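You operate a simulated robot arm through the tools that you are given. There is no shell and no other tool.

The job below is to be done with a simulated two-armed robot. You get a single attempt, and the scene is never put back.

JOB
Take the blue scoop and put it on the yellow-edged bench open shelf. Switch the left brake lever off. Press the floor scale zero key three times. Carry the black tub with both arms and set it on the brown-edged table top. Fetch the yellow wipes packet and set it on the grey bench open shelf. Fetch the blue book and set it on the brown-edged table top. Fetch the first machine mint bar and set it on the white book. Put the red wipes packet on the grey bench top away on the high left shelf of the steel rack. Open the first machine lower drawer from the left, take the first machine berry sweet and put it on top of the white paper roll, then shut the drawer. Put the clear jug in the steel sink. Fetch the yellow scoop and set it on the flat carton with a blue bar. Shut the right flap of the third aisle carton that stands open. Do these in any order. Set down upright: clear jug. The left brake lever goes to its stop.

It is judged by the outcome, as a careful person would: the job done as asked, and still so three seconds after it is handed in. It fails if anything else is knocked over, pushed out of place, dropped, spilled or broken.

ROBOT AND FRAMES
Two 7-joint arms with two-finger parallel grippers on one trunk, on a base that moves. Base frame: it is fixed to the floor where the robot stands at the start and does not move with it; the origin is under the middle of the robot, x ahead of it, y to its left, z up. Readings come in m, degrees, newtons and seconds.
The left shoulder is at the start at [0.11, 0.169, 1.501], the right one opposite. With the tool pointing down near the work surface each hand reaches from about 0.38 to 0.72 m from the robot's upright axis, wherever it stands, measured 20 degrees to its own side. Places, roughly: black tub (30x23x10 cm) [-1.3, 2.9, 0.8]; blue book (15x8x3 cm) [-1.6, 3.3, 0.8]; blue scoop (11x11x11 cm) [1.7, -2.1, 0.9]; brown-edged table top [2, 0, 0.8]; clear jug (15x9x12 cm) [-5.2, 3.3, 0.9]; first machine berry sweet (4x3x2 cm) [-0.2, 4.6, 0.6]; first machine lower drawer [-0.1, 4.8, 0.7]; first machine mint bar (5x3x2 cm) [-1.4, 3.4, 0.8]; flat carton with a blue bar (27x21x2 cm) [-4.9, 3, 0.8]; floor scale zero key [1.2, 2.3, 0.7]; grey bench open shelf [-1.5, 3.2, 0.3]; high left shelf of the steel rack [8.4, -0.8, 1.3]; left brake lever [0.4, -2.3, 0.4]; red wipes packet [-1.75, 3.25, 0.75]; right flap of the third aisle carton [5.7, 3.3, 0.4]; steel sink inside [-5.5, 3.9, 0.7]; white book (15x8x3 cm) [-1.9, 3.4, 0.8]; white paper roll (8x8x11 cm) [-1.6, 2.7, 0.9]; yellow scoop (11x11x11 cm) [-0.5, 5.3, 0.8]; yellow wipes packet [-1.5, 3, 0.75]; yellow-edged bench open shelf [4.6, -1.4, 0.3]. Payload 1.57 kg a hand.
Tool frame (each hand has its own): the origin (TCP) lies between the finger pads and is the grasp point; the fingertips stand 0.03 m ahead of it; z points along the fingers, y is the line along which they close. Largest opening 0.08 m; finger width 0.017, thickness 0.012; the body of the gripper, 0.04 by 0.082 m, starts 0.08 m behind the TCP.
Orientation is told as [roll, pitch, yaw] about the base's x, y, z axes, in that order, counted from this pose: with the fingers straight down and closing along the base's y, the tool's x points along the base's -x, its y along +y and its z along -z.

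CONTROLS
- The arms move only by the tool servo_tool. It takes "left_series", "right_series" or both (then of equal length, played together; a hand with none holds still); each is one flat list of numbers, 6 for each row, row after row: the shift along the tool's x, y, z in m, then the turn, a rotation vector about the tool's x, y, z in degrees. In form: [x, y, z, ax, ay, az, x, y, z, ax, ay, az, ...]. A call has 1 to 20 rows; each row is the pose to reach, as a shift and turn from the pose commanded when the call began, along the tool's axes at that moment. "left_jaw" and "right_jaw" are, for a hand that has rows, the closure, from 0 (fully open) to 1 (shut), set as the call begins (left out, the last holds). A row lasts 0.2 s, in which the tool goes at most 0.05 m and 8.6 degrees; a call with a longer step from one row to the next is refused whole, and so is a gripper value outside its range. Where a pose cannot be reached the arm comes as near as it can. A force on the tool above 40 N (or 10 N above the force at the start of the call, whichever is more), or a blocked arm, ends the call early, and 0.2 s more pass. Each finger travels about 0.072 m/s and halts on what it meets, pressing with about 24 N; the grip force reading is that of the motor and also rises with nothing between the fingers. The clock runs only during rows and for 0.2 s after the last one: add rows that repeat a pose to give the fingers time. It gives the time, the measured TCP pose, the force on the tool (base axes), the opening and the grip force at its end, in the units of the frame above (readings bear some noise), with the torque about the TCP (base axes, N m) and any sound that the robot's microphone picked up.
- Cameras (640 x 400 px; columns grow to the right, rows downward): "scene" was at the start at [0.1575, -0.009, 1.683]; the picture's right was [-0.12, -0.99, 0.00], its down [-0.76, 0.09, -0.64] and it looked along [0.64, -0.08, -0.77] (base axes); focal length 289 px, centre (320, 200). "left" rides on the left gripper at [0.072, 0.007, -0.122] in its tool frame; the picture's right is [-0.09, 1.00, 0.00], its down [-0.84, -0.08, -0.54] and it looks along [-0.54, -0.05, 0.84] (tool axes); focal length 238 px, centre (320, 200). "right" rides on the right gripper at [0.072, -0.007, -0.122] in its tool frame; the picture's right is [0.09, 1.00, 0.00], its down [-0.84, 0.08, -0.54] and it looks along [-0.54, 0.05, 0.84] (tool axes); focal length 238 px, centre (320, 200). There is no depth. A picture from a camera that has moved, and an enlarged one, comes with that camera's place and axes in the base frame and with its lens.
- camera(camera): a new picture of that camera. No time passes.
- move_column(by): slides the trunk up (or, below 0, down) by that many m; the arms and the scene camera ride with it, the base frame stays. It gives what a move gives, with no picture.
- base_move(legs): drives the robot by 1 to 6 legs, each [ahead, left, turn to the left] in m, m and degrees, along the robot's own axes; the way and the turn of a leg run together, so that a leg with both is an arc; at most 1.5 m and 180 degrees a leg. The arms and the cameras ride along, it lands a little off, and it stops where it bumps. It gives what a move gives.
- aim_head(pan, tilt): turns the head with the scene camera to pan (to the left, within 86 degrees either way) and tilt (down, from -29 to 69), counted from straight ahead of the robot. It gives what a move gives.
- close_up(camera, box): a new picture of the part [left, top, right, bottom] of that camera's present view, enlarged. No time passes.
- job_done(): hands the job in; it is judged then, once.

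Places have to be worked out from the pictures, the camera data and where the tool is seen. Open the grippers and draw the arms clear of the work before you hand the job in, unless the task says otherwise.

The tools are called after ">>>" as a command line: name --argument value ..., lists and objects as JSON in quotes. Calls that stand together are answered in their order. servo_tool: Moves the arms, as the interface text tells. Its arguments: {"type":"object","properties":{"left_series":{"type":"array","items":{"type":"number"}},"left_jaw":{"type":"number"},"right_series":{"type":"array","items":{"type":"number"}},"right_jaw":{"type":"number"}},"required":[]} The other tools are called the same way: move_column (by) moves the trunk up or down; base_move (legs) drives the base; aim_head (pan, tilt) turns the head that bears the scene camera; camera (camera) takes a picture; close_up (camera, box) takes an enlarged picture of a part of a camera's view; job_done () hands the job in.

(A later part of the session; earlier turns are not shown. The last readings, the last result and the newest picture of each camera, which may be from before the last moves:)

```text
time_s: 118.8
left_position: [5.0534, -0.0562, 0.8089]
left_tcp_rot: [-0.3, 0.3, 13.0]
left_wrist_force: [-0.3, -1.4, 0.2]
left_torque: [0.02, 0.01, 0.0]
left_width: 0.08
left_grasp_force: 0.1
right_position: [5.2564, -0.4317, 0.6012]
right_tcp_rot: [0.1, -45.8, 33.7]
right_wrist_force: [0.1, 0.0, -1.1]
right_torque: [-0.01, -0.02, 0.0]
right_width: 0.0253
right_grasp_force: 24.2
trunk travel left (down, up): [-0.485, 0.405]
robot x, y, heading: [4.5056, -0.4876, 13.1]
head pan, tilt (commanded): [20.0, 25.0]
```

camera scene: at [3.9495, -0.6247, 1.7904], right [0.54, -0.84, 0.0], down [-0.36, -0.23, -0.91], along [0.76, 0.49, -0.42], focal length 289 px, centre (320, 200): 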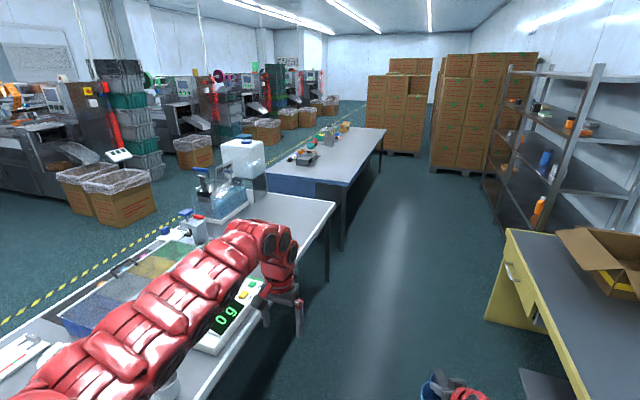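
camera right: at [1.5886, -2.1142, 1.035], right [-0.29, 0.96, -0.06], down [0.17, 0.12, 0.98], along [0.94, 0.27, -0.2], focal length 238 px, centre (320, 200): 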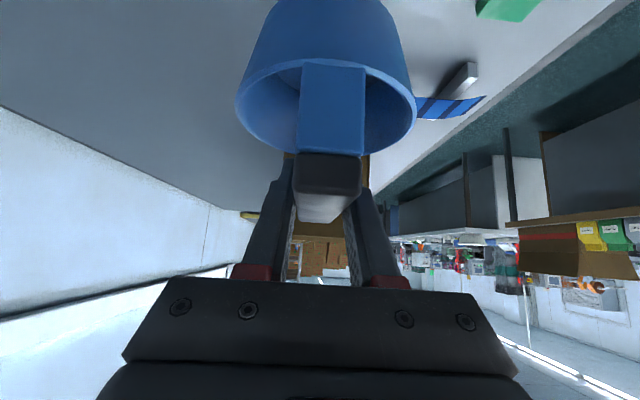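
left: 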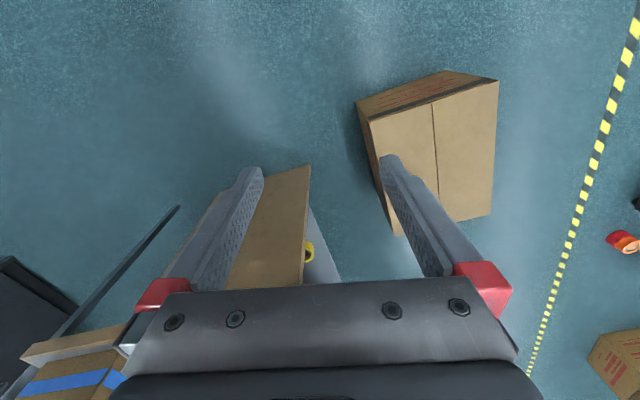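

Now at the shelf position, facing along the aisle. I retract and lower the scoop hand and square its yaw with the robot before turning to the bench.

>>> servo_tool --right_series '[0.0354, 0.0077, -0.0172, 2.47, 0, 2.4, 0.0707, 0.0154, -0.0345, 4.93, 0, 4.8, 0.1061, 0.023, -0.0517, 7.4, 0, 7.2, 0.1415, 0.0307, -0.0689, 9.87, 0, 9.6, 0.1768, 0.0384, -0.0862, 12.3, 0, 12, 0.2122, 0.0461, -0.1034, 14.8, 0, 14.4, 0.2122, 0.0461, -0.1034, 14.8, 0, 14.4]'

>>> aim_head --pan -15 --tilt 55

>>> camera --camera "scene"

```text
time_s: 120.4
left_position: [5.0535, -0.0576, 0.8077]
left_tcp_rot: [-0.2, 0.3, 13.1]
left_wrist_force: [-1.0, 0.0, 0.0]
left_torque: [0.01, 0.0, -0.01]
left_width: 0.0801
left_grasp_force: 0.1
right_position: [5.0463, -0.5173, 0.5231]
right_tcp_rot: [0.2, -45.8, 13.0]
right_wrist_force: [-0.3, -0.2, -1.2]
right_torque: [0.0, -0.03, 0.03]
right_width: 0.0253
right_grasp_force: 23.8
trunk travel left (down, up): [-0.485, 0.405]
robot x, y, heading: [4.5015, -0.4895, 13.1]
head pan, tilt (commanded): [20.0, 25.0]
```

```text
time_s: 121.4
left_position: [5.0533, -0.0576, 0.8073]
left_tcp_rot: [-0.2, 0.3, 13.0]
left_wrist_force: [0.1, -0.4, 0.2]
left_torque: [-0.01, -0.03, 0.01]
left_width: 0.08
left_grasp_force: 0.0
right_position: [5.0468, -0.5168, 0.5231]
right_tcp_rot: [0.2, -45.8, 12.9]
right_wrist_force: [0.1, 0.1, -0.2]
right_torque: [-0.01, -0.02, -0.01]
right_width: 0.0255
right_grasp_force: 24.1
trunk travel left (down, up): [-0.485, 0.405]
robot x, y, heading: [4.5058, -0.4904, 12.8]
head pan, tilt (commanded): [-15.0, 55.0]
```

```text
taken
camera scene: at [4.6576, -0.4736, 1.3465], right [-0.04, -1.0, 0.0], down [-0.82, 0.03, -0.57], along [0.57, -0.02, -0.82], focal length 289 px, centre (320, 200)
```

scene: 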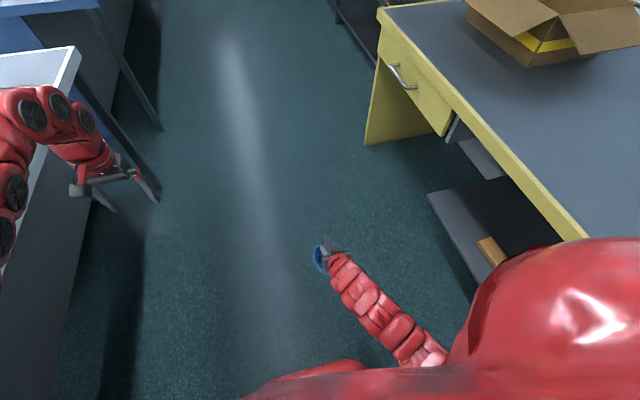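

The left hand would sweep into the bench edge, so I tuck it lower and closer first, then turn to face the bench.

>>> servo_tool --left_series '[0.0, 0, 0.045, 0, 0, 0, 0.02, 0, 0.09, 0, 0, 0, 0.05, 0, 0.13, 0, 0, 0, 0.08, 0, 0.17, 0, 0, 0, 0.12, 0, 0.2, 0, 0, 0, 0.16, 0, 0.22, 0, 0, 0, 0.18, 0, 0.24, 0, 0, 0]'

>>> base_move --legs '[[0, 0, -91]]'

>>> aim_head --pan -5 --tilt 40

>>> camera --camera "scene"

>>> camera --camera "left"

```text
time_s: 123.0
left_position: [4.9627, -0.0564, 0.5887]
left_tcp_rot: [-0.2, 0.4, 13.0]
left_wrist_force: [-0.9, 0.6, 0.1]
left_torque: [-0.01, 0.04, -0.03]
left_width: 0.0799
left_grasp_force: 0.0
left hand out of reach, approached as far as the arm can: row 1, 2, 3, 4, 5, 6, 7
right_position: [5.0469, -0.5164, 0.5231]
right_tcp_rot: [0.1, -45.6, 13.0]
right_wrist_force: [-0.3, -0.5, -0.7]
right_torque: [0.01, -0.04, -0.01]
right_width: 0.0257
right_grasp_force: 24.1
trunk travel left (down, up): [-0.485, 0.405]
robot x, y, heading: [4.5091, -0.4874, 12.8]
head pan, tilt (commanded): [-15.0, 55.0]
```

```text
time_s: 127.2
left_position: [4.9281, -0.9554, 0.5881]
left_tcp_rot: [-0.2, 0.3, -78.5]
left_wrist_force: [-0.3, 0.2, 0.4]
left_torque: [-0.04, 0.01, -0.01]
left_width: 0.0798
left_grasp_force: 0.0
right_position: [4.4664, -1.0272, 0.5231]
right_tcp_rot: [0.2, -45.7, -78.4]
right_wrist_force: [0.9, 0.2, 0.1]
right_torque: [-0.02, 0.02, -0.02]
right_width: 0.0253
right_grasp_force: 24.2
trunk travel left (down, up): [-0.485, 0.405]
robot x, y, heading: [4.5078, -0.4859, -78.8]
head pan, tilt (commanded): [-15.0, 55.0]
```

```text
time_s: 128.0
left_position: [4.9277, -0.9549, 0.5879]
left_tcp_rot: [-0.1, 0.4, -78.4]
left_wrist_force: [-0.3, 0.2, -0.1]
left_torque: [-0.01, -0.02, -0.04]
left_width: 0.0801
left_grasp_force: 0.1
right_position: [4.4658, -1.0285, 0.5231]
right_tcp_rot: [0.2, -45.6, -78.4]
right_wrist_force: [0.7, 0.7, -0.6]
right_torque: [0.04, 0.01, -0.01]
right_width: 0.0253
right_grasp_force: 24.1
trunk travel left (down, up): [-0.485, 0.405]
robot x, y, heading: [4.5102, -0.4932, -78.5]
head pan, tilt (commanded): [-5.0, 40.0]
```

```text
taken
camera scene: at [4.5327, -0.6519, 1.3671], right [-0.99, -0.11, 0.0], down [-0.07, 0.64, -0.77], along [0.09, -0.76, -0.64], focal length 289 px, centre (320, 200)
```

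scene: 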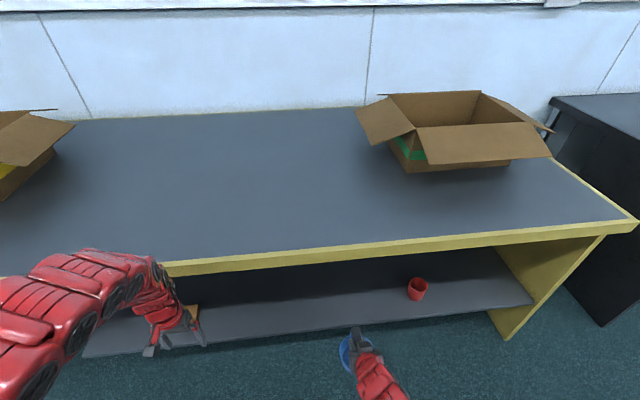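

```text
taken
camera left: at [4.9202, -0.8848, 0.7105], right [0.99, 0.11, 0.0], down [0.1, -0.84, 0.54], along [0.06, -0.53, -0.84], focal length 238 px, centre (320, 200)
```

left: 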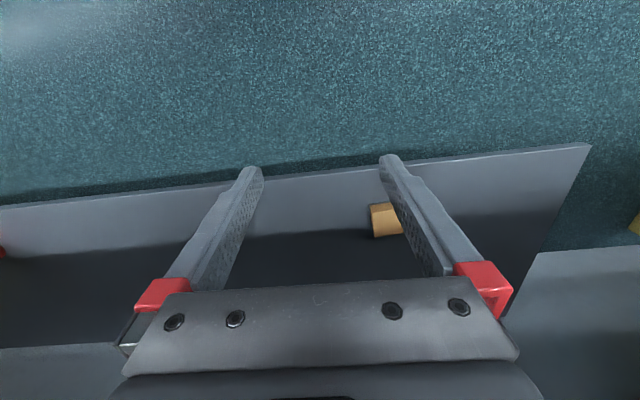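

Shelf top computes to z≈0.345 with its front edge at v≈−2.06; the cup is at u≈3.85 and my scoop at u≈4.15. I lower slightly and extend the scoop in over the shelf.

>>> servo_tool --right_series '[0.0343, 0, 0.0336, 0, 0, 0, 0.0028, 0, 0.0658, 0, 0, 0, -0.0287, 0, 0.098, 0, 0, 0, -0.0602, 0, 0.13, 0, 0, 0, -0.0917, 0, 0.1622, 0, 0, 0, -0.1231, 0, 0.1944, 0, 0, 0, -0.1231, 0, 0.1944, 0, 0, 0]'

>>> camera --camera "right"

>>> camera --camera "scene"

```text
time_s: 129.6
left_position: [4.9281, -0.9551, 0.5901]
left_tcp_rot: [-0.2, 0.4, -78.4]
left_wrist_force: [0.5, -0.1, 0.5]
left_torque: [-0.01, 0.01, -0.03]
left_width: 0.08
left_grasp_force: 0.0
right_position: [4.5103, -1.2475, 0.4757]
right_tcp_rot: [0.2, -45.7, -78.3]
right_wrist_force: [-0.9, 0.3, -0.9]
right_torque: [0.03, -0.04, -0.02]
right_width: 0.0253
right_grasp_force: 23.5
trunk travel left (down, up): [-0.485, 0.405]
robot x, y, heading: [4.5059, -0.4892, -78.4]
head pan, tilt (commanded): [-5.0, 40.0]
```

```text
taken
camera right: at [4.4758, -1.1132, 0.5088], right [0.96, 0.27, -0.06], down [0.11, -0.18, 0.98], along [0.25, -0.95, -0.2], focal length 238 px, centre (320, 200)
```

right: 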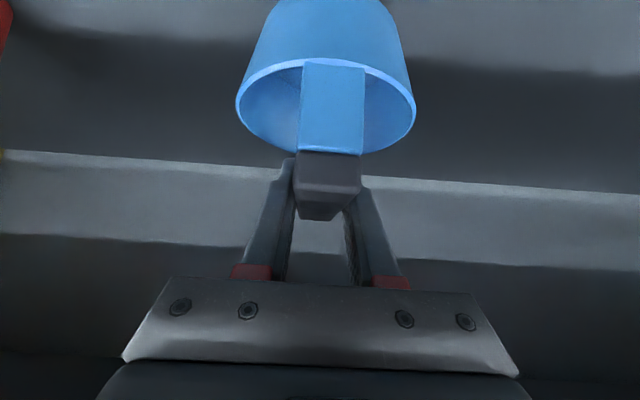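

```text
taken
camera scene: at [4.5324, -0.6515, 1.3672], right [-0.99, -0.11, 0.0], down [-0.07, 0.64, -0.77], along [0.09, -0.76, -0.64], focal length 289 px, centre (320, 200)
```

scene: 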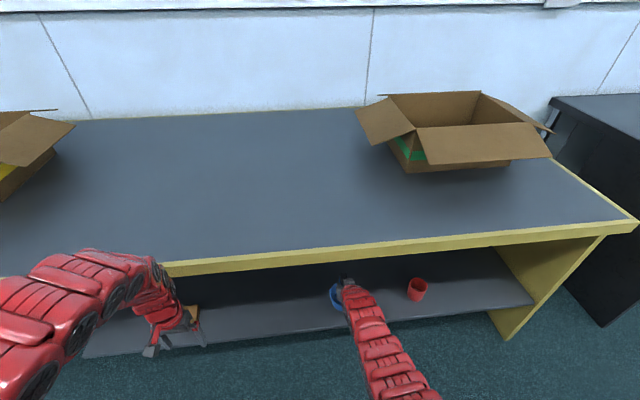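

Scoop hangs over the shelf, clear of the bench. I lower gently in small steps to find contact.

>>> servo_tool --right_series '[0.0071, 0, 0.007, 0, 0, 0, 0.0143, 0, 0.014, 0, 0, 0, 0.0193, 0, 0.0189, 0, 0, 0, 0.0193, 0, 0.0189, 0, 0, 0]'

>>> close_up --camera "scene" --box '[280, 240, 440, 340]'

>>> camera --camera "right"

```text
time_s: 130.6
left_position: [4.928, -0.9567, 0.5885]
left_tcp_rot: [-0.2, 0.4, -78.4]
left_wrist_force: [-0.4, -0.1, -0.3]
left_torque: [-0.01, 0.0, -0.01]
left_width: 0.08
left_grasp_force: 0.1
right_position: [4.5112, -1.2471, 0.4566]
right_tcp_rot: [0.2, -45.7, -78.2]
right_wrist_force: [-0.5, 0.1, -1.0]
right_torque: [-0.03, -0.03, 0.02]
right_width: 0.0252
right_grasp_force: 23.8
right hand out of reach, approached as far as the arm can: row 3, 4
trunk travel left (down, up): [-0.485, 0.405]
robot x, y, heading: [4.507, -0.4884, -78.5]
head pan, tilt (commanded): [-5.0, 40.0]
```

```text
4.00 times, centred on (360, 290) of scene
camera zoom: at [4.5328, -0.6521, 1.3671], right [-0.99, -0.11, 0.0], down [-0.07, 0.64, -0.77], along [0.09, -0.76, -0.64], focal length 1157 px, centre (160, -160)
```

zoom: 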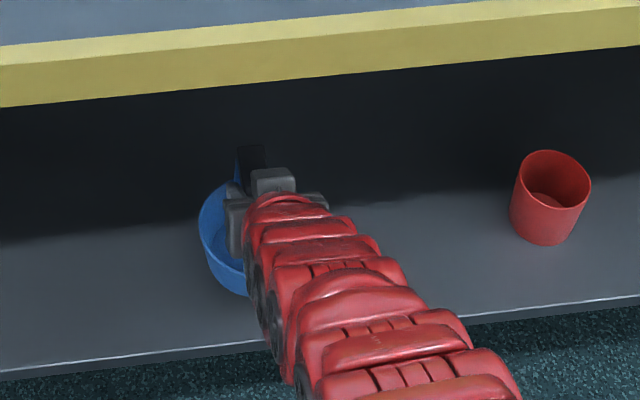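

```text
taken
camera right: at [4.4756, -1.1124, 0.4902], right [0.96, 0.27, -0.06], down [0.11, -0.18, 0.98], along [0.25, -0.95, -0.2], focal length 238 px, centre (320, 200)
```

right: 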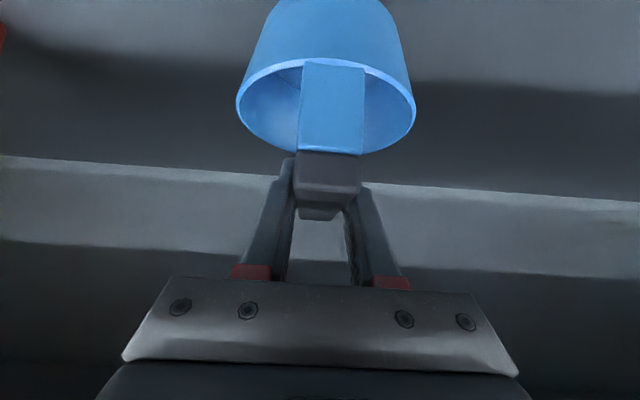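

The arm is at full stretch, so I use the column to lower the last centimetre.

>>> move_column --by -0.012

>>> close_up --camera "scene" --box '[280, 240, 440, 340]'

```text
time_s: 131.2
left_position: [4.9276, -0.9556, 0.5774]
left_tcp_rot: [-0.3, 0.3, -78.5]
left_wrist_force: [0.1, -0.1, 0.3]
left_torque: [0.01, 0.0, -0.01]
left_width: 0.08
left_grasp_force: 0.0
right_position: [4.5113, -1.2468, 0.4459]
right_tcp_rot: [0.2, -45.8, -78.2]
right_wrist_force: [0.5, 0.9, -1.1]
right_torque: [-0.04, 0.0, -0.02]
right_width: 0.0254
right_grasp_force: 23.9
trunk travel left (down, up): [-0.473, 0.417]
robot x, y, heading: [4.5084, -0.4878, -78.8]
head pan, tilt (commanded): [-5.0, 40.0]
```

```text
4.00 times, centred on (360, 290) of scene
camera zoom: at [4.5326, -0.6516, 1.3552], right [-0.99, -0.11, 0.0], down [-0.07, 0.64, -0.77], along [0.09, -0.76, -0.64], focal length 1157 px, centre (160, -160)
```

zoom: 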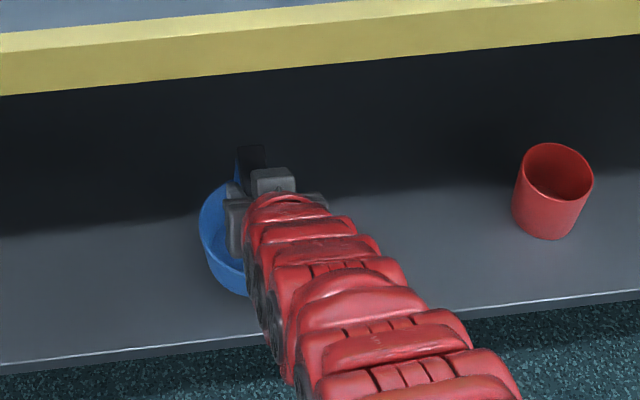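

>>> move_column --by -0.01

>>> move_column --by -0.01

```text
time_s: 131.8
left_position: [4.9287, -0.9561, 0.5675]
left_tcp_rot: [-0.3, 0.4, -78.4]
left_wrist_force: [-0.4, -0.7, 0.1]
left_torque: [-0.02, 0.04, 0.0]
left_width: 0.0801
left_grasp_force: 0.1
right_position: [4.5122, -1.2464, 0.4346]
right_tcp_rot: [0.2, -45.8, -78.2]
right_wrist_force: [0.3, -0.2, -0.1]
right_torque: [0.0, -0.02, -0.01]
right_width: 0.0253
right_grasp_force: 24.1
trunk travel left (down, up): [-0.463, 0.427]
robot x, y, heading: [4.5049, -0.4879, -78.6]
head pan, tilt (commanded): [-5.0, 40.0]
```

```text
time_s: 132.4
left_position: [4.9282, -0.9563, 0.5572]
left_tcp_rot: [-0.2, 0.4, -78.4]
left_wrist_force: [0.5, -0.1, 0.5]
left_torque: [-0.01, -0.02, -0.01]
left_width: 0.0803
left_grasp_force: 0.1
right_position: [4.5123, -1.2459, 0.426]
right_tcp_rot: [0.2, -45.8, -78.2]
right_wrist_force: [0.7, -0.3, -0.5]
right_torque: [0.02, -0.01, -0.01]
right_width: 0.0254
right_grasp_force: 24.1
trunk travel left (down, up): [-0.453, 0.437]
robot x, y, heading: [4.51, -0.4884, -78.7]
head pan, tilt (commanded): [-5.0, 40.0]
```

>>> move_column --by -0.01

>>> camera --camera "left"

>>> close_up --camera "scene" --box '[300, 250, 380, 330]'

```text
time_s: 133.0
left_position: [4.9269, -0.9562, 0.5477]
left_tcp_rot: [-0.2, 0.4, -78.3]
left_wrist_force: [-0.4, 0.5, -0.3]
left_torque: [-0.02, 0.04, 0.04]
left_width: 0.0801
left_grasp_force: 0.1
right_position: [4.5122, -1.2467, 0.4154]
right_tcp_rot: [0.2, -45.8, -78.1]
right_wrist_force: [-0.5, -0.1, -0.8]
right_torque: [-0.04, -0.03, -0.01]
right_width: 0.0253
right_grasp_force: 23.7
trunk travel left (down, up): [-0.443, 0.447]
robot x, y, heading: [4.5058, -0.4879, -78.7]
head pan, tilt (commanded): [-5.0, 40.0]
```

```text
taken
camera left: at [4.9202, -0.8846, 0.6686], right [0.99, 0.11, 0.0], down [0.1, -0.84, 0.54], along [0.06, -0.53, -0.84], focal length 238 px, centre (320, 200)
```

left: 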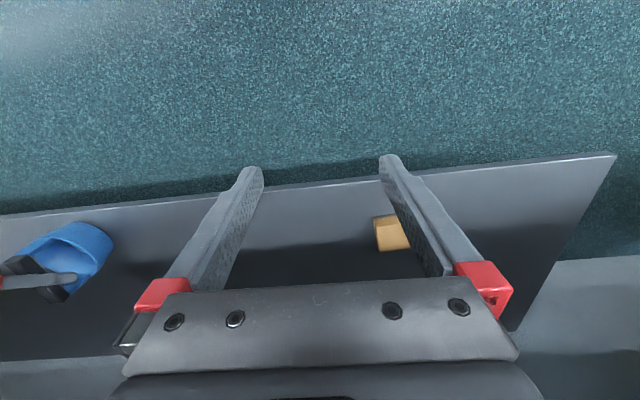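

```text
5.00 times, centred on (340, 290) of scene
camera zoom: at [4.5326, -0.6517, 1.3251], right [-0.99, -0.11, 0.0], down [-0.07, 0.64, -0.77], along [0.09, -0.76, -0.64], focal length 1446 px, centre (220, -250)
```

zoom: 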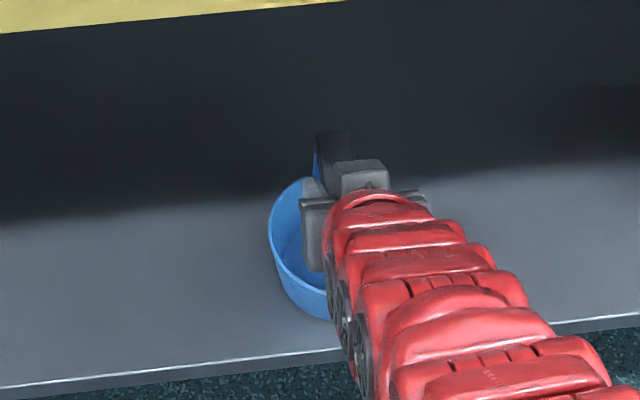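

No contact yet; the shelf seems nearer z≈0.29. I keep lowering in 1 cm steps, watching the force.

>>> move_column --by -0.01

>>> move_column --by -0.008

```text
time_s: 133.5
left_position: [4.9275, -0.9544, 0.5378]
left_tcp_rot: [-0.1, 0.4, -78.4]
left_wrist_force: [0.4, 1.2, 0.3]
left_torque: [-0.01, 0.02, 0.0]
left_width: 0.0799
left_grasp_force: 0.0
right_position: [4.5131, -1.2485, 0.4094]
right_tcp_rot: [0.2, -46.4, -78.2]
right_wrist_force: [0.0, -1.5, 21.5]
right_torque: [-0.17, -0.02, -0.04]
right_width: 0.0256
right_grasp_force: 23.9
trunk travel left (down, up): [-0.433, 0.457]
robot x, y, heading: [4.5049, -0.49, -78.6]
head pan, tilt (commanded): [-5.0, 40.0]
```

```text
time_s: 134.1
left_position: [4.928, -0.9543, 0.5282]
left_tcp_rot: [-0.2, 0.3, -78.5]
left_wrist_force: [0.1, -0.5, 0.5]
left_torque: [0.01, 0.04, -0.01]
left_width: 0.08
left_grasp_force: 0.1
right_position: [4.5114, -1.2462, 0.3979]
right_tcp_rot: [0.1, -45.8, -78.2]
right_wrist_force: [1.4, -2.2, 16.4]
right_torque: [0.09, 0.01, -0.04]
right_width: 0.0256
right_grasp_force: 24.0
trunk travel left (down, up): [-0.425, 0.465]
robot x, y, heading: [4.506, -0.4892, -78.7]
head pan, tilt (commanded): [-5.0, 40.0]
```

Contact: 16–21 N upward, so the scoop stands on the shelf. I open to 5 cm and retract along the finger axis.

>>> servo_tool --right_series '[0, 0, 0, 0, 0, 0, 0, 0, 0, 0, 0, 0, 0, 0, -0.03, 0, 0, 0, 0, 0, -0.065, 0, 0, 0, 0, 0, -0.1, 0, 0, 0, 0.02, 0, -0.13, 0, 0, 0]' --right_jaw 0.35

>>> camera --camera "right"

>>> camera --camera "scene"

```text
time_s: 135.5
left_position: [4.9276, -0.9576, 0.5287]
left_tcp_rot: [-0.2, 0.4, -78.4]
left_wrist_force: [-0.8, 0.3, 0.8]
left_torque: [0.04, -0.01, 0.02]
left_width: 0.0803
left_grasp_force: 0.0
right_position: [4.4914, -1.1551, 0.4571]
right_tcp_rot: [0.4, -45.8, -78.4]
right_wrist_force: [-0.5, 0.1, -1.2]
right_torque: [-0.01, 0.02, -0.04]
right_width: 0.0522
right_grasp_force: 0.1
right hand out of reach, approached as far as the arm can: row 6
trunk travel left (down, up): [-0.425, 0.465]
robot x, y, heading: [4.502, -0.4895, -78.5]
head pan, tilt (commanded): [-5.0, 40.0]
```

```text
taken
camera right: at [4.4562, -1.0206, 0.4915], right [0.96, 0.27, -0.06], down [0.11, -0.18, 0.98], along [0.25, -0.95, -0.2], focal length 238 px, centre (320, 200)
```

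right: 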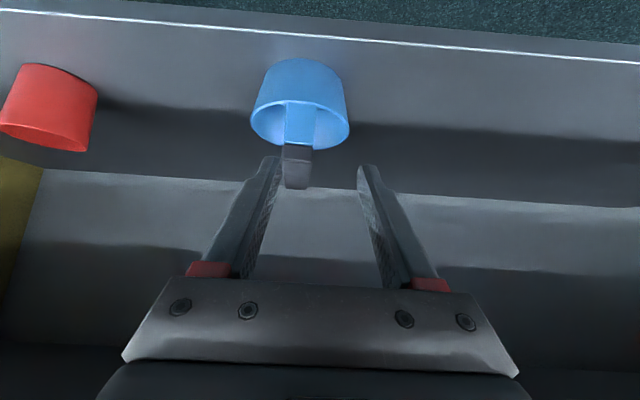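

```text
taken
camera scene: at [4.532, -0.6523, 1.307], right [-0.99, -0.11, 0.0], down [-0.07, 0.64, -0.77], along [0.09, -0.76, -0.64], focal length 289 px, centre (320, 200)
```

scene: 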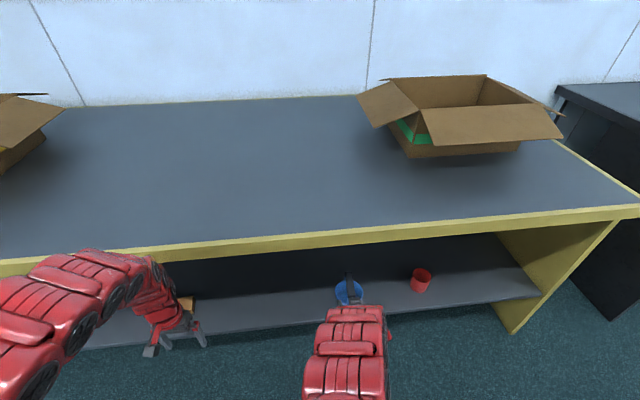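

The scoop stands upright on the shelf. I back off a little, turn to face up the aisle, and raise the trunk again.

>>> base_move --legs '[[-0.09, 0, 0], [0, 0, 91]]'

>>> move_column --by 0.4

>>> aim_head --pan 0 --tilt 22

>>> camera --camera "scene"

```text
time_s: 140.5
left_position: [4.9504, 0.0268, 0.5286]
left_tcp_rot: [-0.2, 0.4, 12.4]
left_wrist_force: [-0.3, 0.8, 0.3]
left_torque: [-0.01, -0.01, -0.02]
left_width: 0.0799
left_grasp_force: 0.0
right_position: [5.1553, -0.4067, 0.4583]
right_tcp_rot: [0.2, -45.8, 12.5]
right_wrist_force: [-0.2, 0.3, -0.7]
right_torque: [-0.04, 0.02, 0.03]
right_width: 0.052
right_grasp_force: 0.1
trunk travel left (down, up): [-0.425, 0.465]
robot x, y, heading: [4.4878, -0.3998, 11.9]
head pan, tilt (commanded): [-5.0, 40.0]
```

```text
time_s: 144.3
left_position: [4.9504, 0.0264, 0.9279]
left_tcp_rot: [-0.1, 0.4, 12.5]
left_wrist_force: [-0.6, -0.6, -0.1]
left_torque: [-0.01, -0.02, -0.03]
left_width: 0.0799
left_grasp_force: 0.0
right_position: [5.1557, -0.4052, 0.8585]
right_tcp_rot: [0.1, -45.6, 12.5]
right_wrist_force: [0.1, 0.1, 0.7]
right_torque: [0.01, 0.02, 0.0]
right_width: 0.052
right_grasp_force: 0.0
trunk travel left (down, up): [-0.825, 0.065]
robot x, y, heading: [4.49, -0.4018, 12.2]
head pan, tilt (commanded): [-5.0, 40.0]
```

```text
time_s: 145.1
left_position: [4.9511, 0.027, 0.9289]
left_tcp_rot: [-0.1, 0.4, 12.3]
left_wrist_force: [0.2, 0.3, -0.6]
left_torque: [0.02, 0.0, -0.02]
left_width: 0.0799
left_grasp_force: 0.1
right_position: [5.1558, -0.4062, 0.8582]
right_tcp_rot: [0.2, -45.8, 12.6]
right_wrist_force: [0.8, 0.1, -0.3]
right_torque: [0.0, -0.02, -0.02]
right_width: 0.0523
right_grasp_force: 0.1
trunk travel left (down, up): [-0.825, 0.065]
robot x, y, heading: [4.4937, -0.398, 12.1]
head pan, tilt (commanded): [0.0, 22.0]
```

```text
taken
camera scene: at [4.6587, -0.3644, 1.7352], right [0.21, -0.98, 0.0], down [-0.37, -0.08, -0.93], along [0.91, 0.2, -0.38], focal length 289 px, centre (320, 200)
```

scene: 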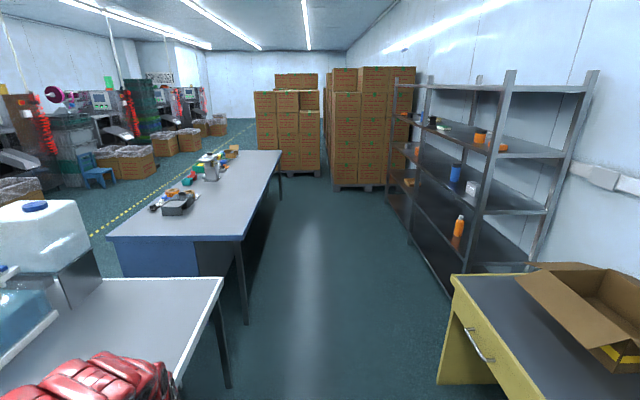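

There's a passage past the far end of table 3 (u≈8.8) before the pallets (u≈10.1). I drive up the aisle, then check the gap; I'll also pass the steel rack for a look.

>>> base_move --legs '[[1.5, 0, 0], [1.5, 0, 0], [0.8, 0, 0]]'

>>> camera --camera "scene"

>>> aim_head --pan -80 --tilt 15

>>> camera --camera "scene"

>>> aim_head --pan 45 --tilt 22

>>> camera --camera "scene"

```text
time_s: 163.2
left_position: [8.6007, 0.8269, 0.9284]
left_tcp_rot: [-0.2, 0.4, 13.5]
left_wrist_force: [0.1, -0.8, -0.6]
left_torque: [-0.01, -0.01, 0.02]
left_width: 0.0799
left_grasp_force: 0.1
right_position: [8.8147, 0.3983, 0.8586]
right_tcp_rot: [0.2, -45.9, 13.6]
right_wrist_force: [-0.9, 0.1, -0.8]
right_torque: [0.01, 0.01, -0.01]
right_width: 0.0519
right_grasp_force: 0.0
trunk travel left (down, up): [-0.825, 0.065]
robot x, y, heading: [8.1475, 0.3933, 13.4]
head pan, tilt (commanded): [0.0, 22.0]
```

```text
taken
camera scene: at [8.3168, 0.4301, 1.7354], right [0.23, -0.97, 0.0], down [-0.36, -0.09, -0.93], along [0.9, 0.21, -0.37], focal length 289 px, centre (320, 200)
```

scene: 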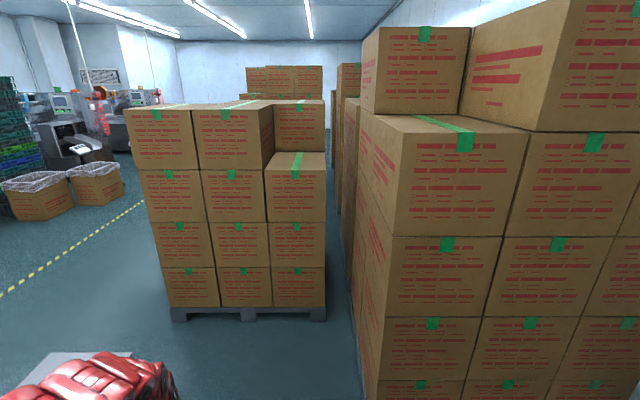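

```text
time_s: 164.7
left_position: [8.6019, 0.8262, 0.9287]
left_tcp_rot: [-0.1, 0.5, 13.5]
left_wrist_force: [0.7, 0.4, 0.6]
left_torque: [0.0, 0.02, -0.03]
left_width: 0.0801
left_grasp_force: 0.1
right_position: [8.8149, 0.3984, 0.8584]
right_tcp_rot: [0.1, -45.7, 13.6]
right_wrist_force: [0.0, 0.3, -0.1]
right_torque: [0.0, 0.0, 0.02]
right_width: 0.0522
right_grasp_force: 0.0
trunk travel left (down, up): [-0.825, 0.065]
robot x, y, heading: [8.149, 0.3912, 13.6]
head pan, tilt (commanded): [-80.0, 15.0]
```

```text
taken
camera scene: at [8.2637, 0.323, 1.7467], right [-0.92, -0.4, 0.0], down [-0.1, 0.24, -0.97], along [0.38, -0.89, -0.26], focal length 289 px, centre (320, 200)
```

scene: 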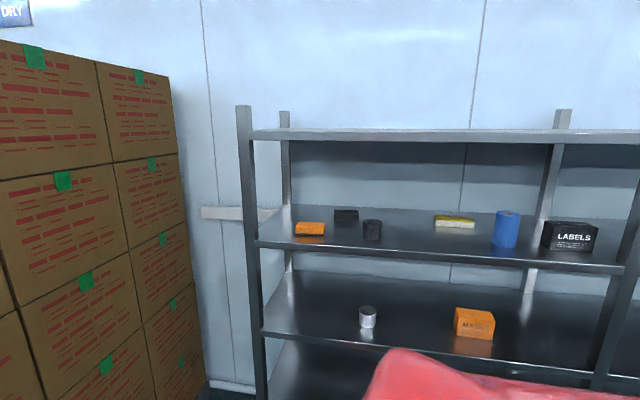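

```text
time_s: 166.8
left_position: [8.6, 0.8273, 0.9288]
left_tcp_rot: [-0.2, 0.4, 13.5]
left_wrist_force: [-0.4, 0.1, 0.0]
left_torque: [0.03, 0.0, 0.0]
left_width: 0.0802
left_grasp_force: 0.1
right_position: [8.8155, 0.3998, 0.858]
right_tcp_rot: [0.2, -45.8, 13.7]
right_wrist_force: [0.0, 0.0, -0.3]
right_torque: [-0.01, -0.03, 0.01]
right_width: 0.0517
right_grasp_force: 0.0
trunk travel left (down, up): [-0.825, 0.065]
robot x, y, heading: [8.1495, 0.3875, 13.3]
head pan, tilt (commanded): [45.0, 22.0]
```

```text
taken
camera scene: at [8.2756, 0.4878, 1.7353], right [0.85, -0.53, 0.0], down [-0.2, -0.32, -0.93], along [0.49, 0.79, -0.37], focal length 289 px, centre (320, 200)
```

scene: 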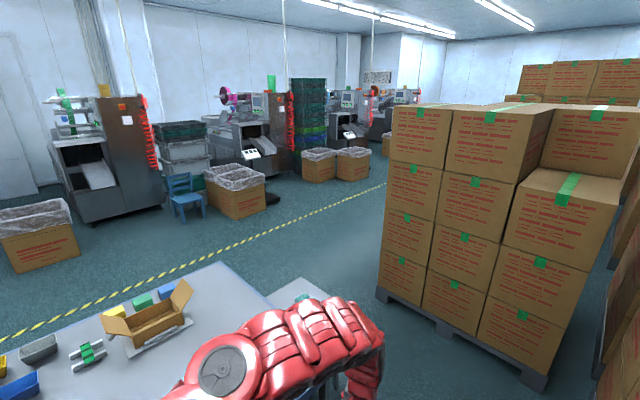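

>>> aim_head --pan 30 --tilt 48

>>> camera --camera "scene"

```text
time_s: 167.7
left_position: [8.6004, 0.8265, 0.9287]
left_tcp_rot: [-0.2, 0.4, 13.5]
left_wrist_force: [0.3, 0.2, 0.5]
left_torque: [0.01, 0.0, -0.01]
left_width: 0.0801
left_grasp_force: 0.1
right_position: [8.8143, 0.3988, 0.8584]
right_tcp_rot: [0.2, -45.8, 13.6]
right_wrist_force: [0.4, 0.8, 0.2]
right_torque: [-0.02, -0.01, 0.0]
right_width: 0.0522
right_grasp_force: 0.1
trunk travel left (down, up): [-0.825, 0.065]
robot x, y, heading: [8.1492, 0.3894, 13.2]
head pan, tilt (commanded): [30.0, 48.0]
```

```text
taken
camera scene: at [8.2841, 0.463, 1.6958], right [0.69, -0.73, 0.0], down [-0.54, -0.51, -0.67], along [0.49, 0.46, -0.74], focal length 289 px, centre (320, 200)
```

scene: 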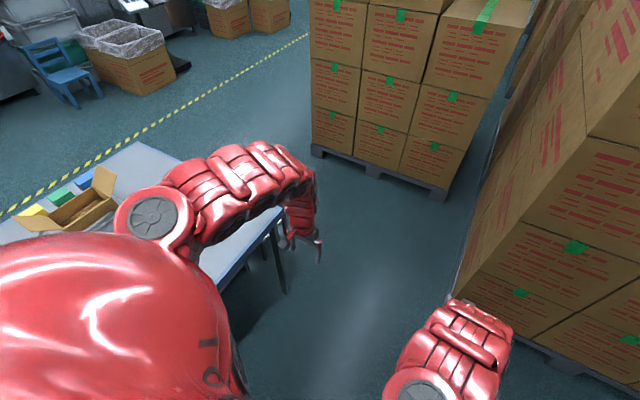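

Passage between table corner (8.77, −0.75) and pallet face (u≈9.9) is about 1.1 m wide. I move ahead, turn left to face across, then slip through the centre of the gap.

>>> move_column --by 0.06

>>> base_move --legs '[[0.67, 0.1, 0], [0, 0, 88.5]]'

>>> aim_head --pan -15 --tilt 45

>>> camera --camera "scene"

```text
time_s: 168.7
left_position: [8.6021, 0.8264, 0.9883]
left_tcp_rot: [-0.2, 0.4, 13.5]
left_wrist_force: [0.0, 0.0, -0.1]
left_torque: [0.01, 0.0, 0.02]
left_width: 0.0801
left_grasp_force: 0.0
right_position: [8.8143, 0.3978, 0.9184]
right_tcp_rot: [0.1, -45.8, 13.5]
right_wrist_force: [0.2, 0.1, 0.0]
right_torque: [-0.01, 0.0, -0.01]
right_width: 0.052
right_grasp_force: 0.0
trunk travel left (down, up): [-0.885, 0.005]
robot x, y, heading: [8.1465, 0.389, 13.2]
head pan, tilt (commanded): [30.0, 48.0]
```

```text
time_s: 176.3
left_position: [8.3781, 1.1109, 0.9888]
left_tcp_rot: [-0.2, 0.4, 101.0]
left_wrist_force: [0.6, 0.0, 0.1]
left_torque: [0.02, -0.01, 0.0]
left_width: 0.0801
left_grasp_force: 0.1
right_position: [8.8136, 1.306, 0.9185]
right_tcp_rot: [0.2, -45.9, 101.0]
right_wrist_force: [0.5, 0.5, -0.1]
right_torque: [-0.03, -0.02, 0.0]
right_width: 0.052
right_grasp_force: 0.1
trunk travel left (down, up): [-0.885, 0.005]
robot x, y, heading: [8.7907, 0.6402, 101.0]
head pan, tilt (commanded): [30.0, 48.0]
```

```text
time_s: 177.4
left_position: [8.3772, 1.1113, 0.9888]
left_tcp_rot: [-0.2, 0.4, 101.0]
left_wrist_force: [0.2, -0.4, -1.1]
left_torque: [0.01, 0.0, -0.02]
left_width: 0.0801
left_grasp_force: 0.1
right_position: [8.8138, 1.3048, 0.9182]
right_tcp_rot: [0.2, -45.8, 101.1]
right_wrist_force: [-0.3, 0.2, 0.7]
right_torque: [0.03, 0.01, 0.05]
right_width: 0.0521
right_grasp_force: 0.0
trunk travel left (down, up): [-0.885, 0.005]
robot x, y, heading: [8.7963, 0.638, 101.0]
head pan, tilt (commanded): [-15.0, 45.0]
```

```text
taken
camera scene: at [8.7839, 0.7992, 1.7599], right [1.0, -0.07, 0.0], down [-0.05, -0.71, -0.71], along [0.05, 0.71, -0.71], focal length 289 px, centre (320, 200)
```

scene: 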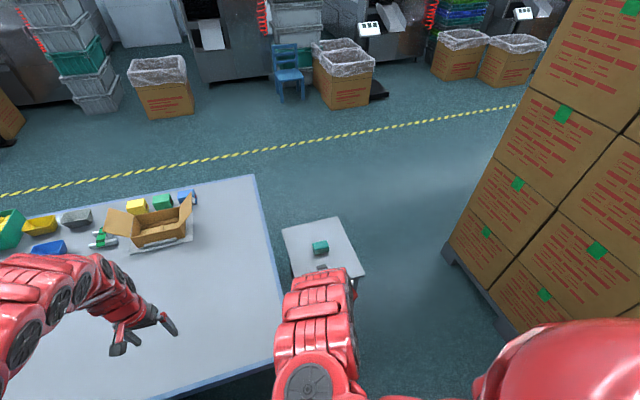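

A small side table narrows that gap to ~0.8 m, which is too risky. I'll go back around the near end instead: turn to face back down the aisle and return along its middle.

>>> base_move --legs '[[-0.12, 0, 0], [0, 0, 91], [1.5, 0, 0], [1.5, 0, 0]]'

>>> aim_head --pan 0 --tilt 25

>>> camera --camera "scene"

```text
time_s: 196.8
left_position: [5.449, -0.7117, 0.9877]
left_tcp_rot: [-0.2, 0.4, -165.0]
left_wrist_force: [0.4, -0.2, -0.4]
left_torque: [0.04, 0.0, -0.02]
left_width: 0.0797
left_grasp_force: 0.0
right_position: [5.2235, -0.2888, 0.9177]
right_tcp_rot: [0.3, -45.8, -164.8]
right_wrist_force: [0.0, -0.2, -0.1]
right_torque: [-0.01, 0.0, -0.01]
right_width: 0.052
right_grasp_force: 0.1
trunk travel left (down, up): [-0.885, 0.005]
robot x, y, heading: [5.8877, -0.2599, -165.2]
head pan, tilt (commanded): [-15.0, 45.0]
```

```text
time_s: 197.6
left_position: [5.448, -0.7119, 0.9879]
left_tcp_rot: [-0.2, 0.4, -165.1]
left_wrist_force: [-0.1, -0.1, -0.1]
left_torque: [0.0, 0.0, 0.0]
left_width: 0.0802
left_grasp_force: 0.1
right_position: [5.2241, -0.2896, 0.9182]
right_tcp_rot: [0.2, -45.8, -164.8]
right_wrist_force: [-0.1, 0.2, 0.4]
right_torque: [0.01, 0.04, 0.0]
right_width: 0.0518
right_grasp_force: 0.0
trunk travel left (down, up): [-0.885, 0.005]
robot x, y, heading: [5.8888, -0.2605, -165.1]
head pan, tilt (commanded): [0.0, 25.0]
```

```text
taken
camera scene: at [5.7241, -0.308, 1.7904], right [-0.26, 0.97, 0.0], down [0.41, 0.11, -0.91], along [-0.88, -0.23, -0.42], focal length 289 px, centre (320, 200)
```

scene: 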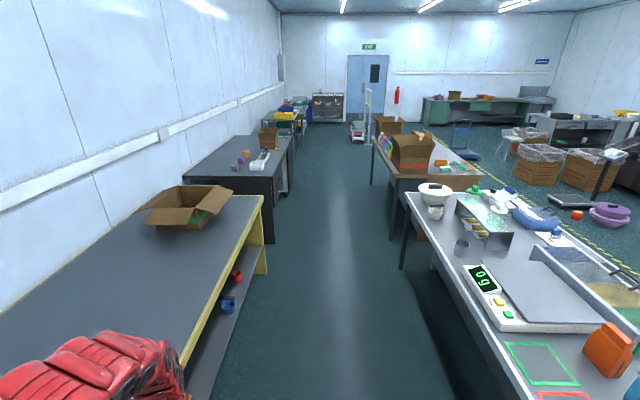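

I can see the scoop standing on its shelf. I correct the heading and return along the aisle to the open area near the start.

>>> base_move --legs '[[0, 0, -3], [1.5, -0.06, 0], [1.5, -0.06, 0], [1.5, 0, 0], [0.9, 0, 0]]'

>>> aim_head --pan -60 --tilt 25

>>> camera --camera "scene"

```text
refused: leg 2 is longer than a leg can be; nothing moved
```

```text
time_s: 198.9
left_position: [5.4502, -0.7117, 0.9889]
left_tcp_rot: [-0.2, 0.4, -164.9]
left_wrist_force: [-0.2, -0.3, 0.5]
left_torque: [0.01, 0.01, -0.02]
left_width: 0.0802
left_grasp_force: 0.1
right_position: [5.2246, -0.2908, 0.9181]
right_tcp_rot: [0.2, -45.8, -164.8]
right_wrist_force: [0.0, 0.3, 0.1]
right_torque: [-0.01, -0.02, 0.01]
right_width: 0.0519
right_grasp_force: 0.1
trunk travel left (down, up): [-0.885, 0.005]
robot x, y, heading: [5.8906, -0.2629, -165.3]
head pan, tilt (commanded): [-60.0, 25.0]
```

```text
taken
camera scene: at [5.7482, -0.2192, 1.7905], right [0.71, 0.71, 0.0], down [0.3, -0.3, -0.91], along [-0.64, 0.64, -0.42], focal length 289 px, centre (320, 200)
```

scene: 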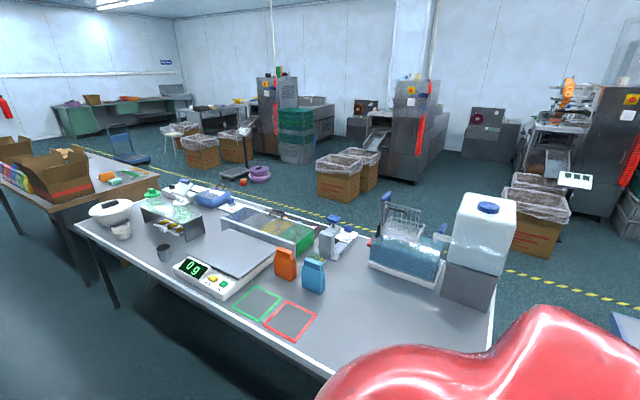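

>>> base_move --legs '[[0, 0, -3], [1.45, -0.05, 0], [1.45, -0.05, 0], [1.45, 0, 0], [1.05, 0, 0]]'

>>> aim_head --pan -60 --tilt 25

>>> camera --camera "scene"

>>> aim_head --pan 0 --tilt 25

>>> camera --camera "scene"

```text
time_s: 225.2
left_position: [0.1364, -1.7616, 0.9889]
left_tcp_rot: [-0.2, 0.5, -167.0]
left_wrist_force: [-0.5, -0.4, -0.1]
left_torque: [0.02, 0.0, -0.02]
left_width: 0.0799
left_grasp_force: 0.0
right_position: [-0.0723, -1.3312, 0.9195]
right_tcp_rot: [0.3, -45.7, -166.9]
right_wrist_force: [-0.3, 0.4, 0.3]
right_torque: [-0.02, -0.01, 0.01]
right_width: 0.0522
right_grasp_force: 0.0
trunk travel left (down, up): [-0.885, 0.005]
robot x, y, heading: [0.5943, -1.3307, -167.1]
head pan, tilt (commanded): [-60.0, 25.0]
```

```text
time_s: 225.8
left_position: [0.1364, -1.7628, 0.9888]
left_tcp_rot: [-0.3, 0.3, -167.0]
left_wrist_force: [0.2, 1.3, 0.6]
left_torque: [0.02, 0.01, 0.02]
left_width: 0.0798
left_grasp_force: 0.0
right_position: [-0.0732, -1.3326, 0.9188]
right_tcp_rot: [0.2, -45.9, -166.9]
right_wrist_force: [-0.8, -0.2, 0.3]
right_torque: [-0.02, -0.05, -0.02]
right_width: 0.0523
right_grasp_force: 0.2
trunk travel left (down, up): [-0.885, 0.005]
robot x, y, heading: [0.5944, -1.331, -167.2]
head pan, tilt (commanded): [-60.0, 25.0]
```

```text
taken
camera scene: at [0.4533, -1.2802, 1.7905], right [0.73, 0.68, 0.0], down [0.29, -0.31, -0.91], along [-0.62, 0.67, -0.42], focal length 289 px, centre (320, 200)
```

scene: 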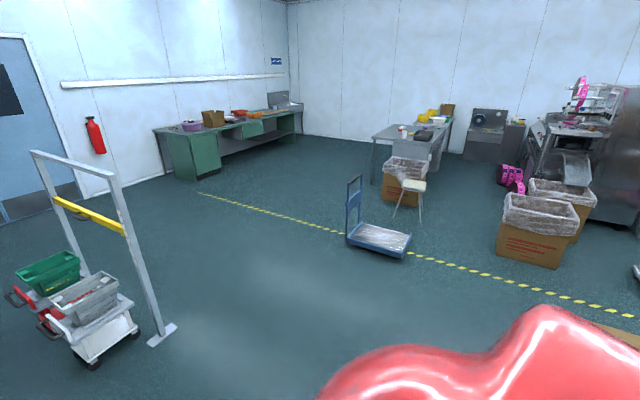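

```text
time_s: 227.1
left_position: [0.1367, -1.7615, 0.9893]
left_tcp_rot: [-0.2, 0.4, -167.0]
left_wrist_force: [0.2, 0.1, 0.3]
left_torque: [0.0, -0.01, 0.02]
left_width: 0.08
left_grasp_force: 0.1
right_position: [-0.0734, -1.3319, 0.9181]
right_tcp_rot: [0.2, -45.8, -166.9]
right_wrist_force: [-0.6, -0.6, -0.9]
right_torque: [-0.01, 0.02, 0.04]
right_width: 0.0519
right_grasp_force: 0.1
trunk travel left (down, up): [-0.885, 0.005]
robot x, y, heading: [0.5939, -1.3276, -167.1]
head pan, tilt (commanded): [0.0, 25.0]
```

```text
taken
camera scene: at [0.426, -1.3682, 1.7904], right [-0.22, 0.98, 0.0], down [0.41, 0.09, -0.91], along [-0.88, -0.2, -0.42], focal length 289 px, centre (320, 200)
```

scene: 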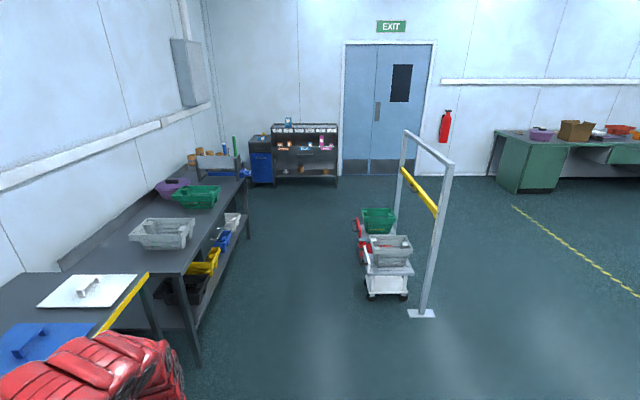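

I turn toward the machines side (+v) and drive up past the start toward the floor scale.

>>> base_move --legs '[[0, 0, -91], [1.4, 0, 0], [1.0, 0, 0]]'

>>> aim_head --pan -45 --tilt 35

>>> camera --camera "scene"

```text
time_s: 242.7
left_position: [-0.4064, 1.4655, 0.9882]
left_tcp_rot: [-0.2, 0.4, 104.2]
left_wrist_force: [0.6, -0.2, -0.4]
left_torque: [-0.03, -0.02, 0.01]
left_width: 0.08
left_grasp_force: 0.1
right_position: [0.0203, 1.6841, 0.9173]
right_tcp_rot: [0.2, -45.8, 104.2]
right_wrist_force: [-0.7, -1.3, 0.1]
right_torque: [0.01, -0.01, -0.01]
right_width: 0.0519
right_grasp_force: 0.1
trunk travel left (down, up): [-0.885, 0.005]
robot x, y, heading: [0.0344, 1.0167, 104.1]
head pan, tilt (commanded): [0.0, 25.0]
```

```text
time_s: 243.9
left_position: [-0.407, 1.4669, 0.99]
left_tcp_rot: [-0.3, 0.4, 104.1]
left_wrist_force: [-0.2, -0.1, -0.7]
left_torque: [0.0, -0.05, 0.01]
left_width: 0.0798
left_grasp_force: 0.0
right_position: [0.019, 1.6858, 0.9183]
right_tcp_rot: [0.2, -45.8, 104.3]
right_wrist_force: [1.1, -0.4, 0.1]
right_torque: [0.03, -0.01, 0.03]
right_width: 0.0517
right_grasp_force: 0.1
trunk travel left (down, up): [-0.885, 0.005]
robot x, y, heading: [0.0326, 1.0198, 103.9]
head pan, tilt (commanded): [-45.0, 35.0]
```

```text
taken
camera scene: at [0.0611, 1.1717, 1.7747], right [0.86, -0.52, 0.0], down [-0.3, -0.49, -0.82], along [0.42, 0.7, -0.57], focal length 289 px, centre (320, 200)
```

scene: 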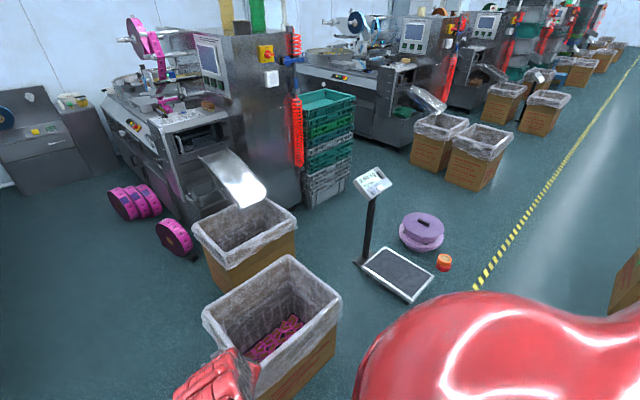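

>>> close_up --camera "scene" --box '[340, 155, 460, 310]'

>>> close_up --camera "scene" --box '[345, 160, 405, 205]'

```text
2.58 times, centred on (400, 232) of scene
camera zoom: at [0.0611, 1.1717, 1.7747], right [0.86, -0.52, 0.0], down [-0.3, -0.49, -0.82], along [0.42, 0.7, -0.57], focal length 747 px, centre (114, 116)
```

zoom: 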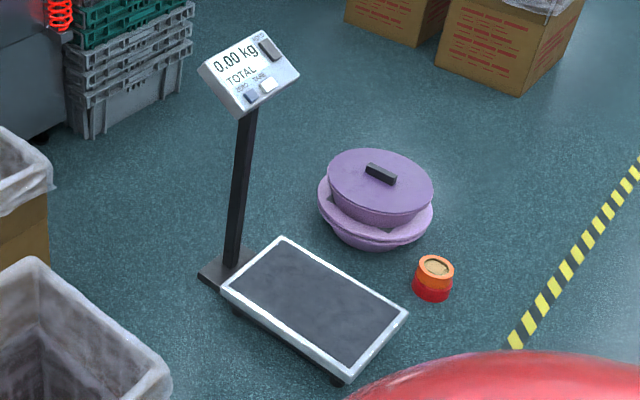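

```text
8.89 times, centred on (375, 182) of scene
camera zoom: at [0.0611, 1.1717, 1.7747], right [0.86, -0.52, 0.0], down [-0.3, -0.49, -0.82], along [0.42, 0.7, -0.57], focal length 2572 px, centre (-169, 356)
```

zoom: 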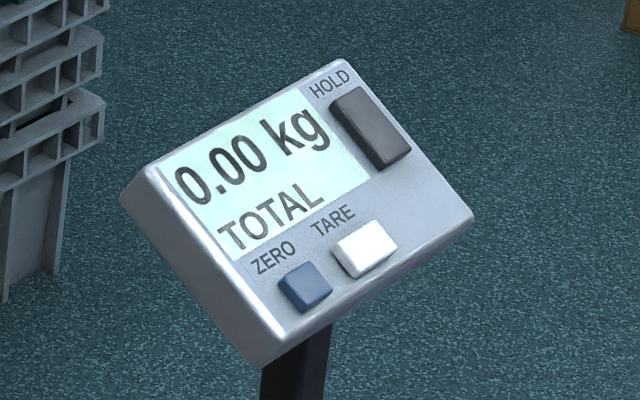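

The scale's operator side faces −v; ZERO is the blue key at roughly (1.19, 2.35, 0.72). I strafe right to stand in front of the platform.

>>> base_move --legs '[[0.2, -1.28, -2]]'

>>> aim_head --pan -5 --tilt 40

>>> camera --camera "scene"

```text
time_s: 250.4
left_position: [0.8011, 1.9648, 0.9886]
left_tcp_rot: [-0.4, 0.5, 102.9]
left_wrist_force: [0.1, 0.1, 0.1]
left_torque: [0.0, 0.02, 0.03]
left_width: 0.0798
left_grasp_force: 0.0
right_position: [1.2326, 2.1738, 0.9184]
right_tcp_rot: [0.2, -45.8, 103.0]
right_wrist_force: [0.0, 0.1, -0.3]
right_torque: [0.0, 0.0, -0.02]
right_width: 0.0518
right_grasp_force: 0.1
trunk travel left (down, up): [-0.885, 0.005]
robot x, y, heading: [1.2352, 1.5082, 102.7]
head pan, tilt (commanded): [-45.0, 35.0]
```

```text
time_s: 251.4
left_position: [0.8029, 1.9654, 0.9892]
left_tcp_rot: [-0.4, 0.4, 102.9]
left_wrist_force: [-0.4, -0.1, -0.6]
left_torque: [-0.01, -0.01, 0.01]
left_width: 0.08
left_grasp_force: 0.1
right_position: [1.2322, 2.1739, 0.9187]
right_tcp_rot: [0.2, -45.7, 103.0]
right_wrist_force: [0.5, -0.4, 0.8]
right_torque: [-0.01, -0.01, -0.02]
right_width: 0.0522
right_grasp_force: 0.1
trunk travel left (down, up): [-0.885, 0.005]
robot x, y, heading: [1.2345, 1.5026, 102.9]
head pan, tilt (commanded): [-5.0, 40.0]
```

```text
taken
camera scene: at [1.2048, 1.6697, 1.7672], right [0.99, 0.13, 0.0], down [0.09, -0.64, -0.77], along [-0.1, 0.76, -0.64], focal length 289 px, centre (320, 200)
```

scene: 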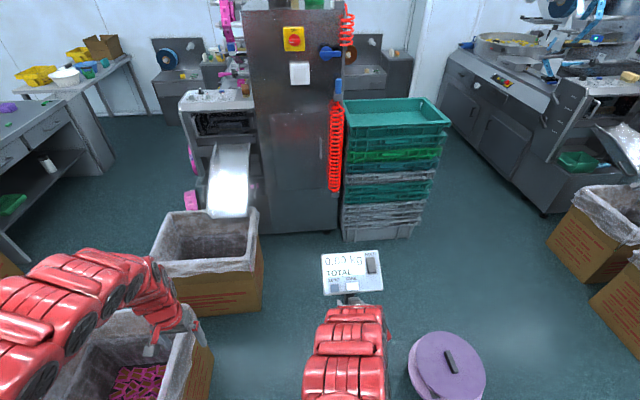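

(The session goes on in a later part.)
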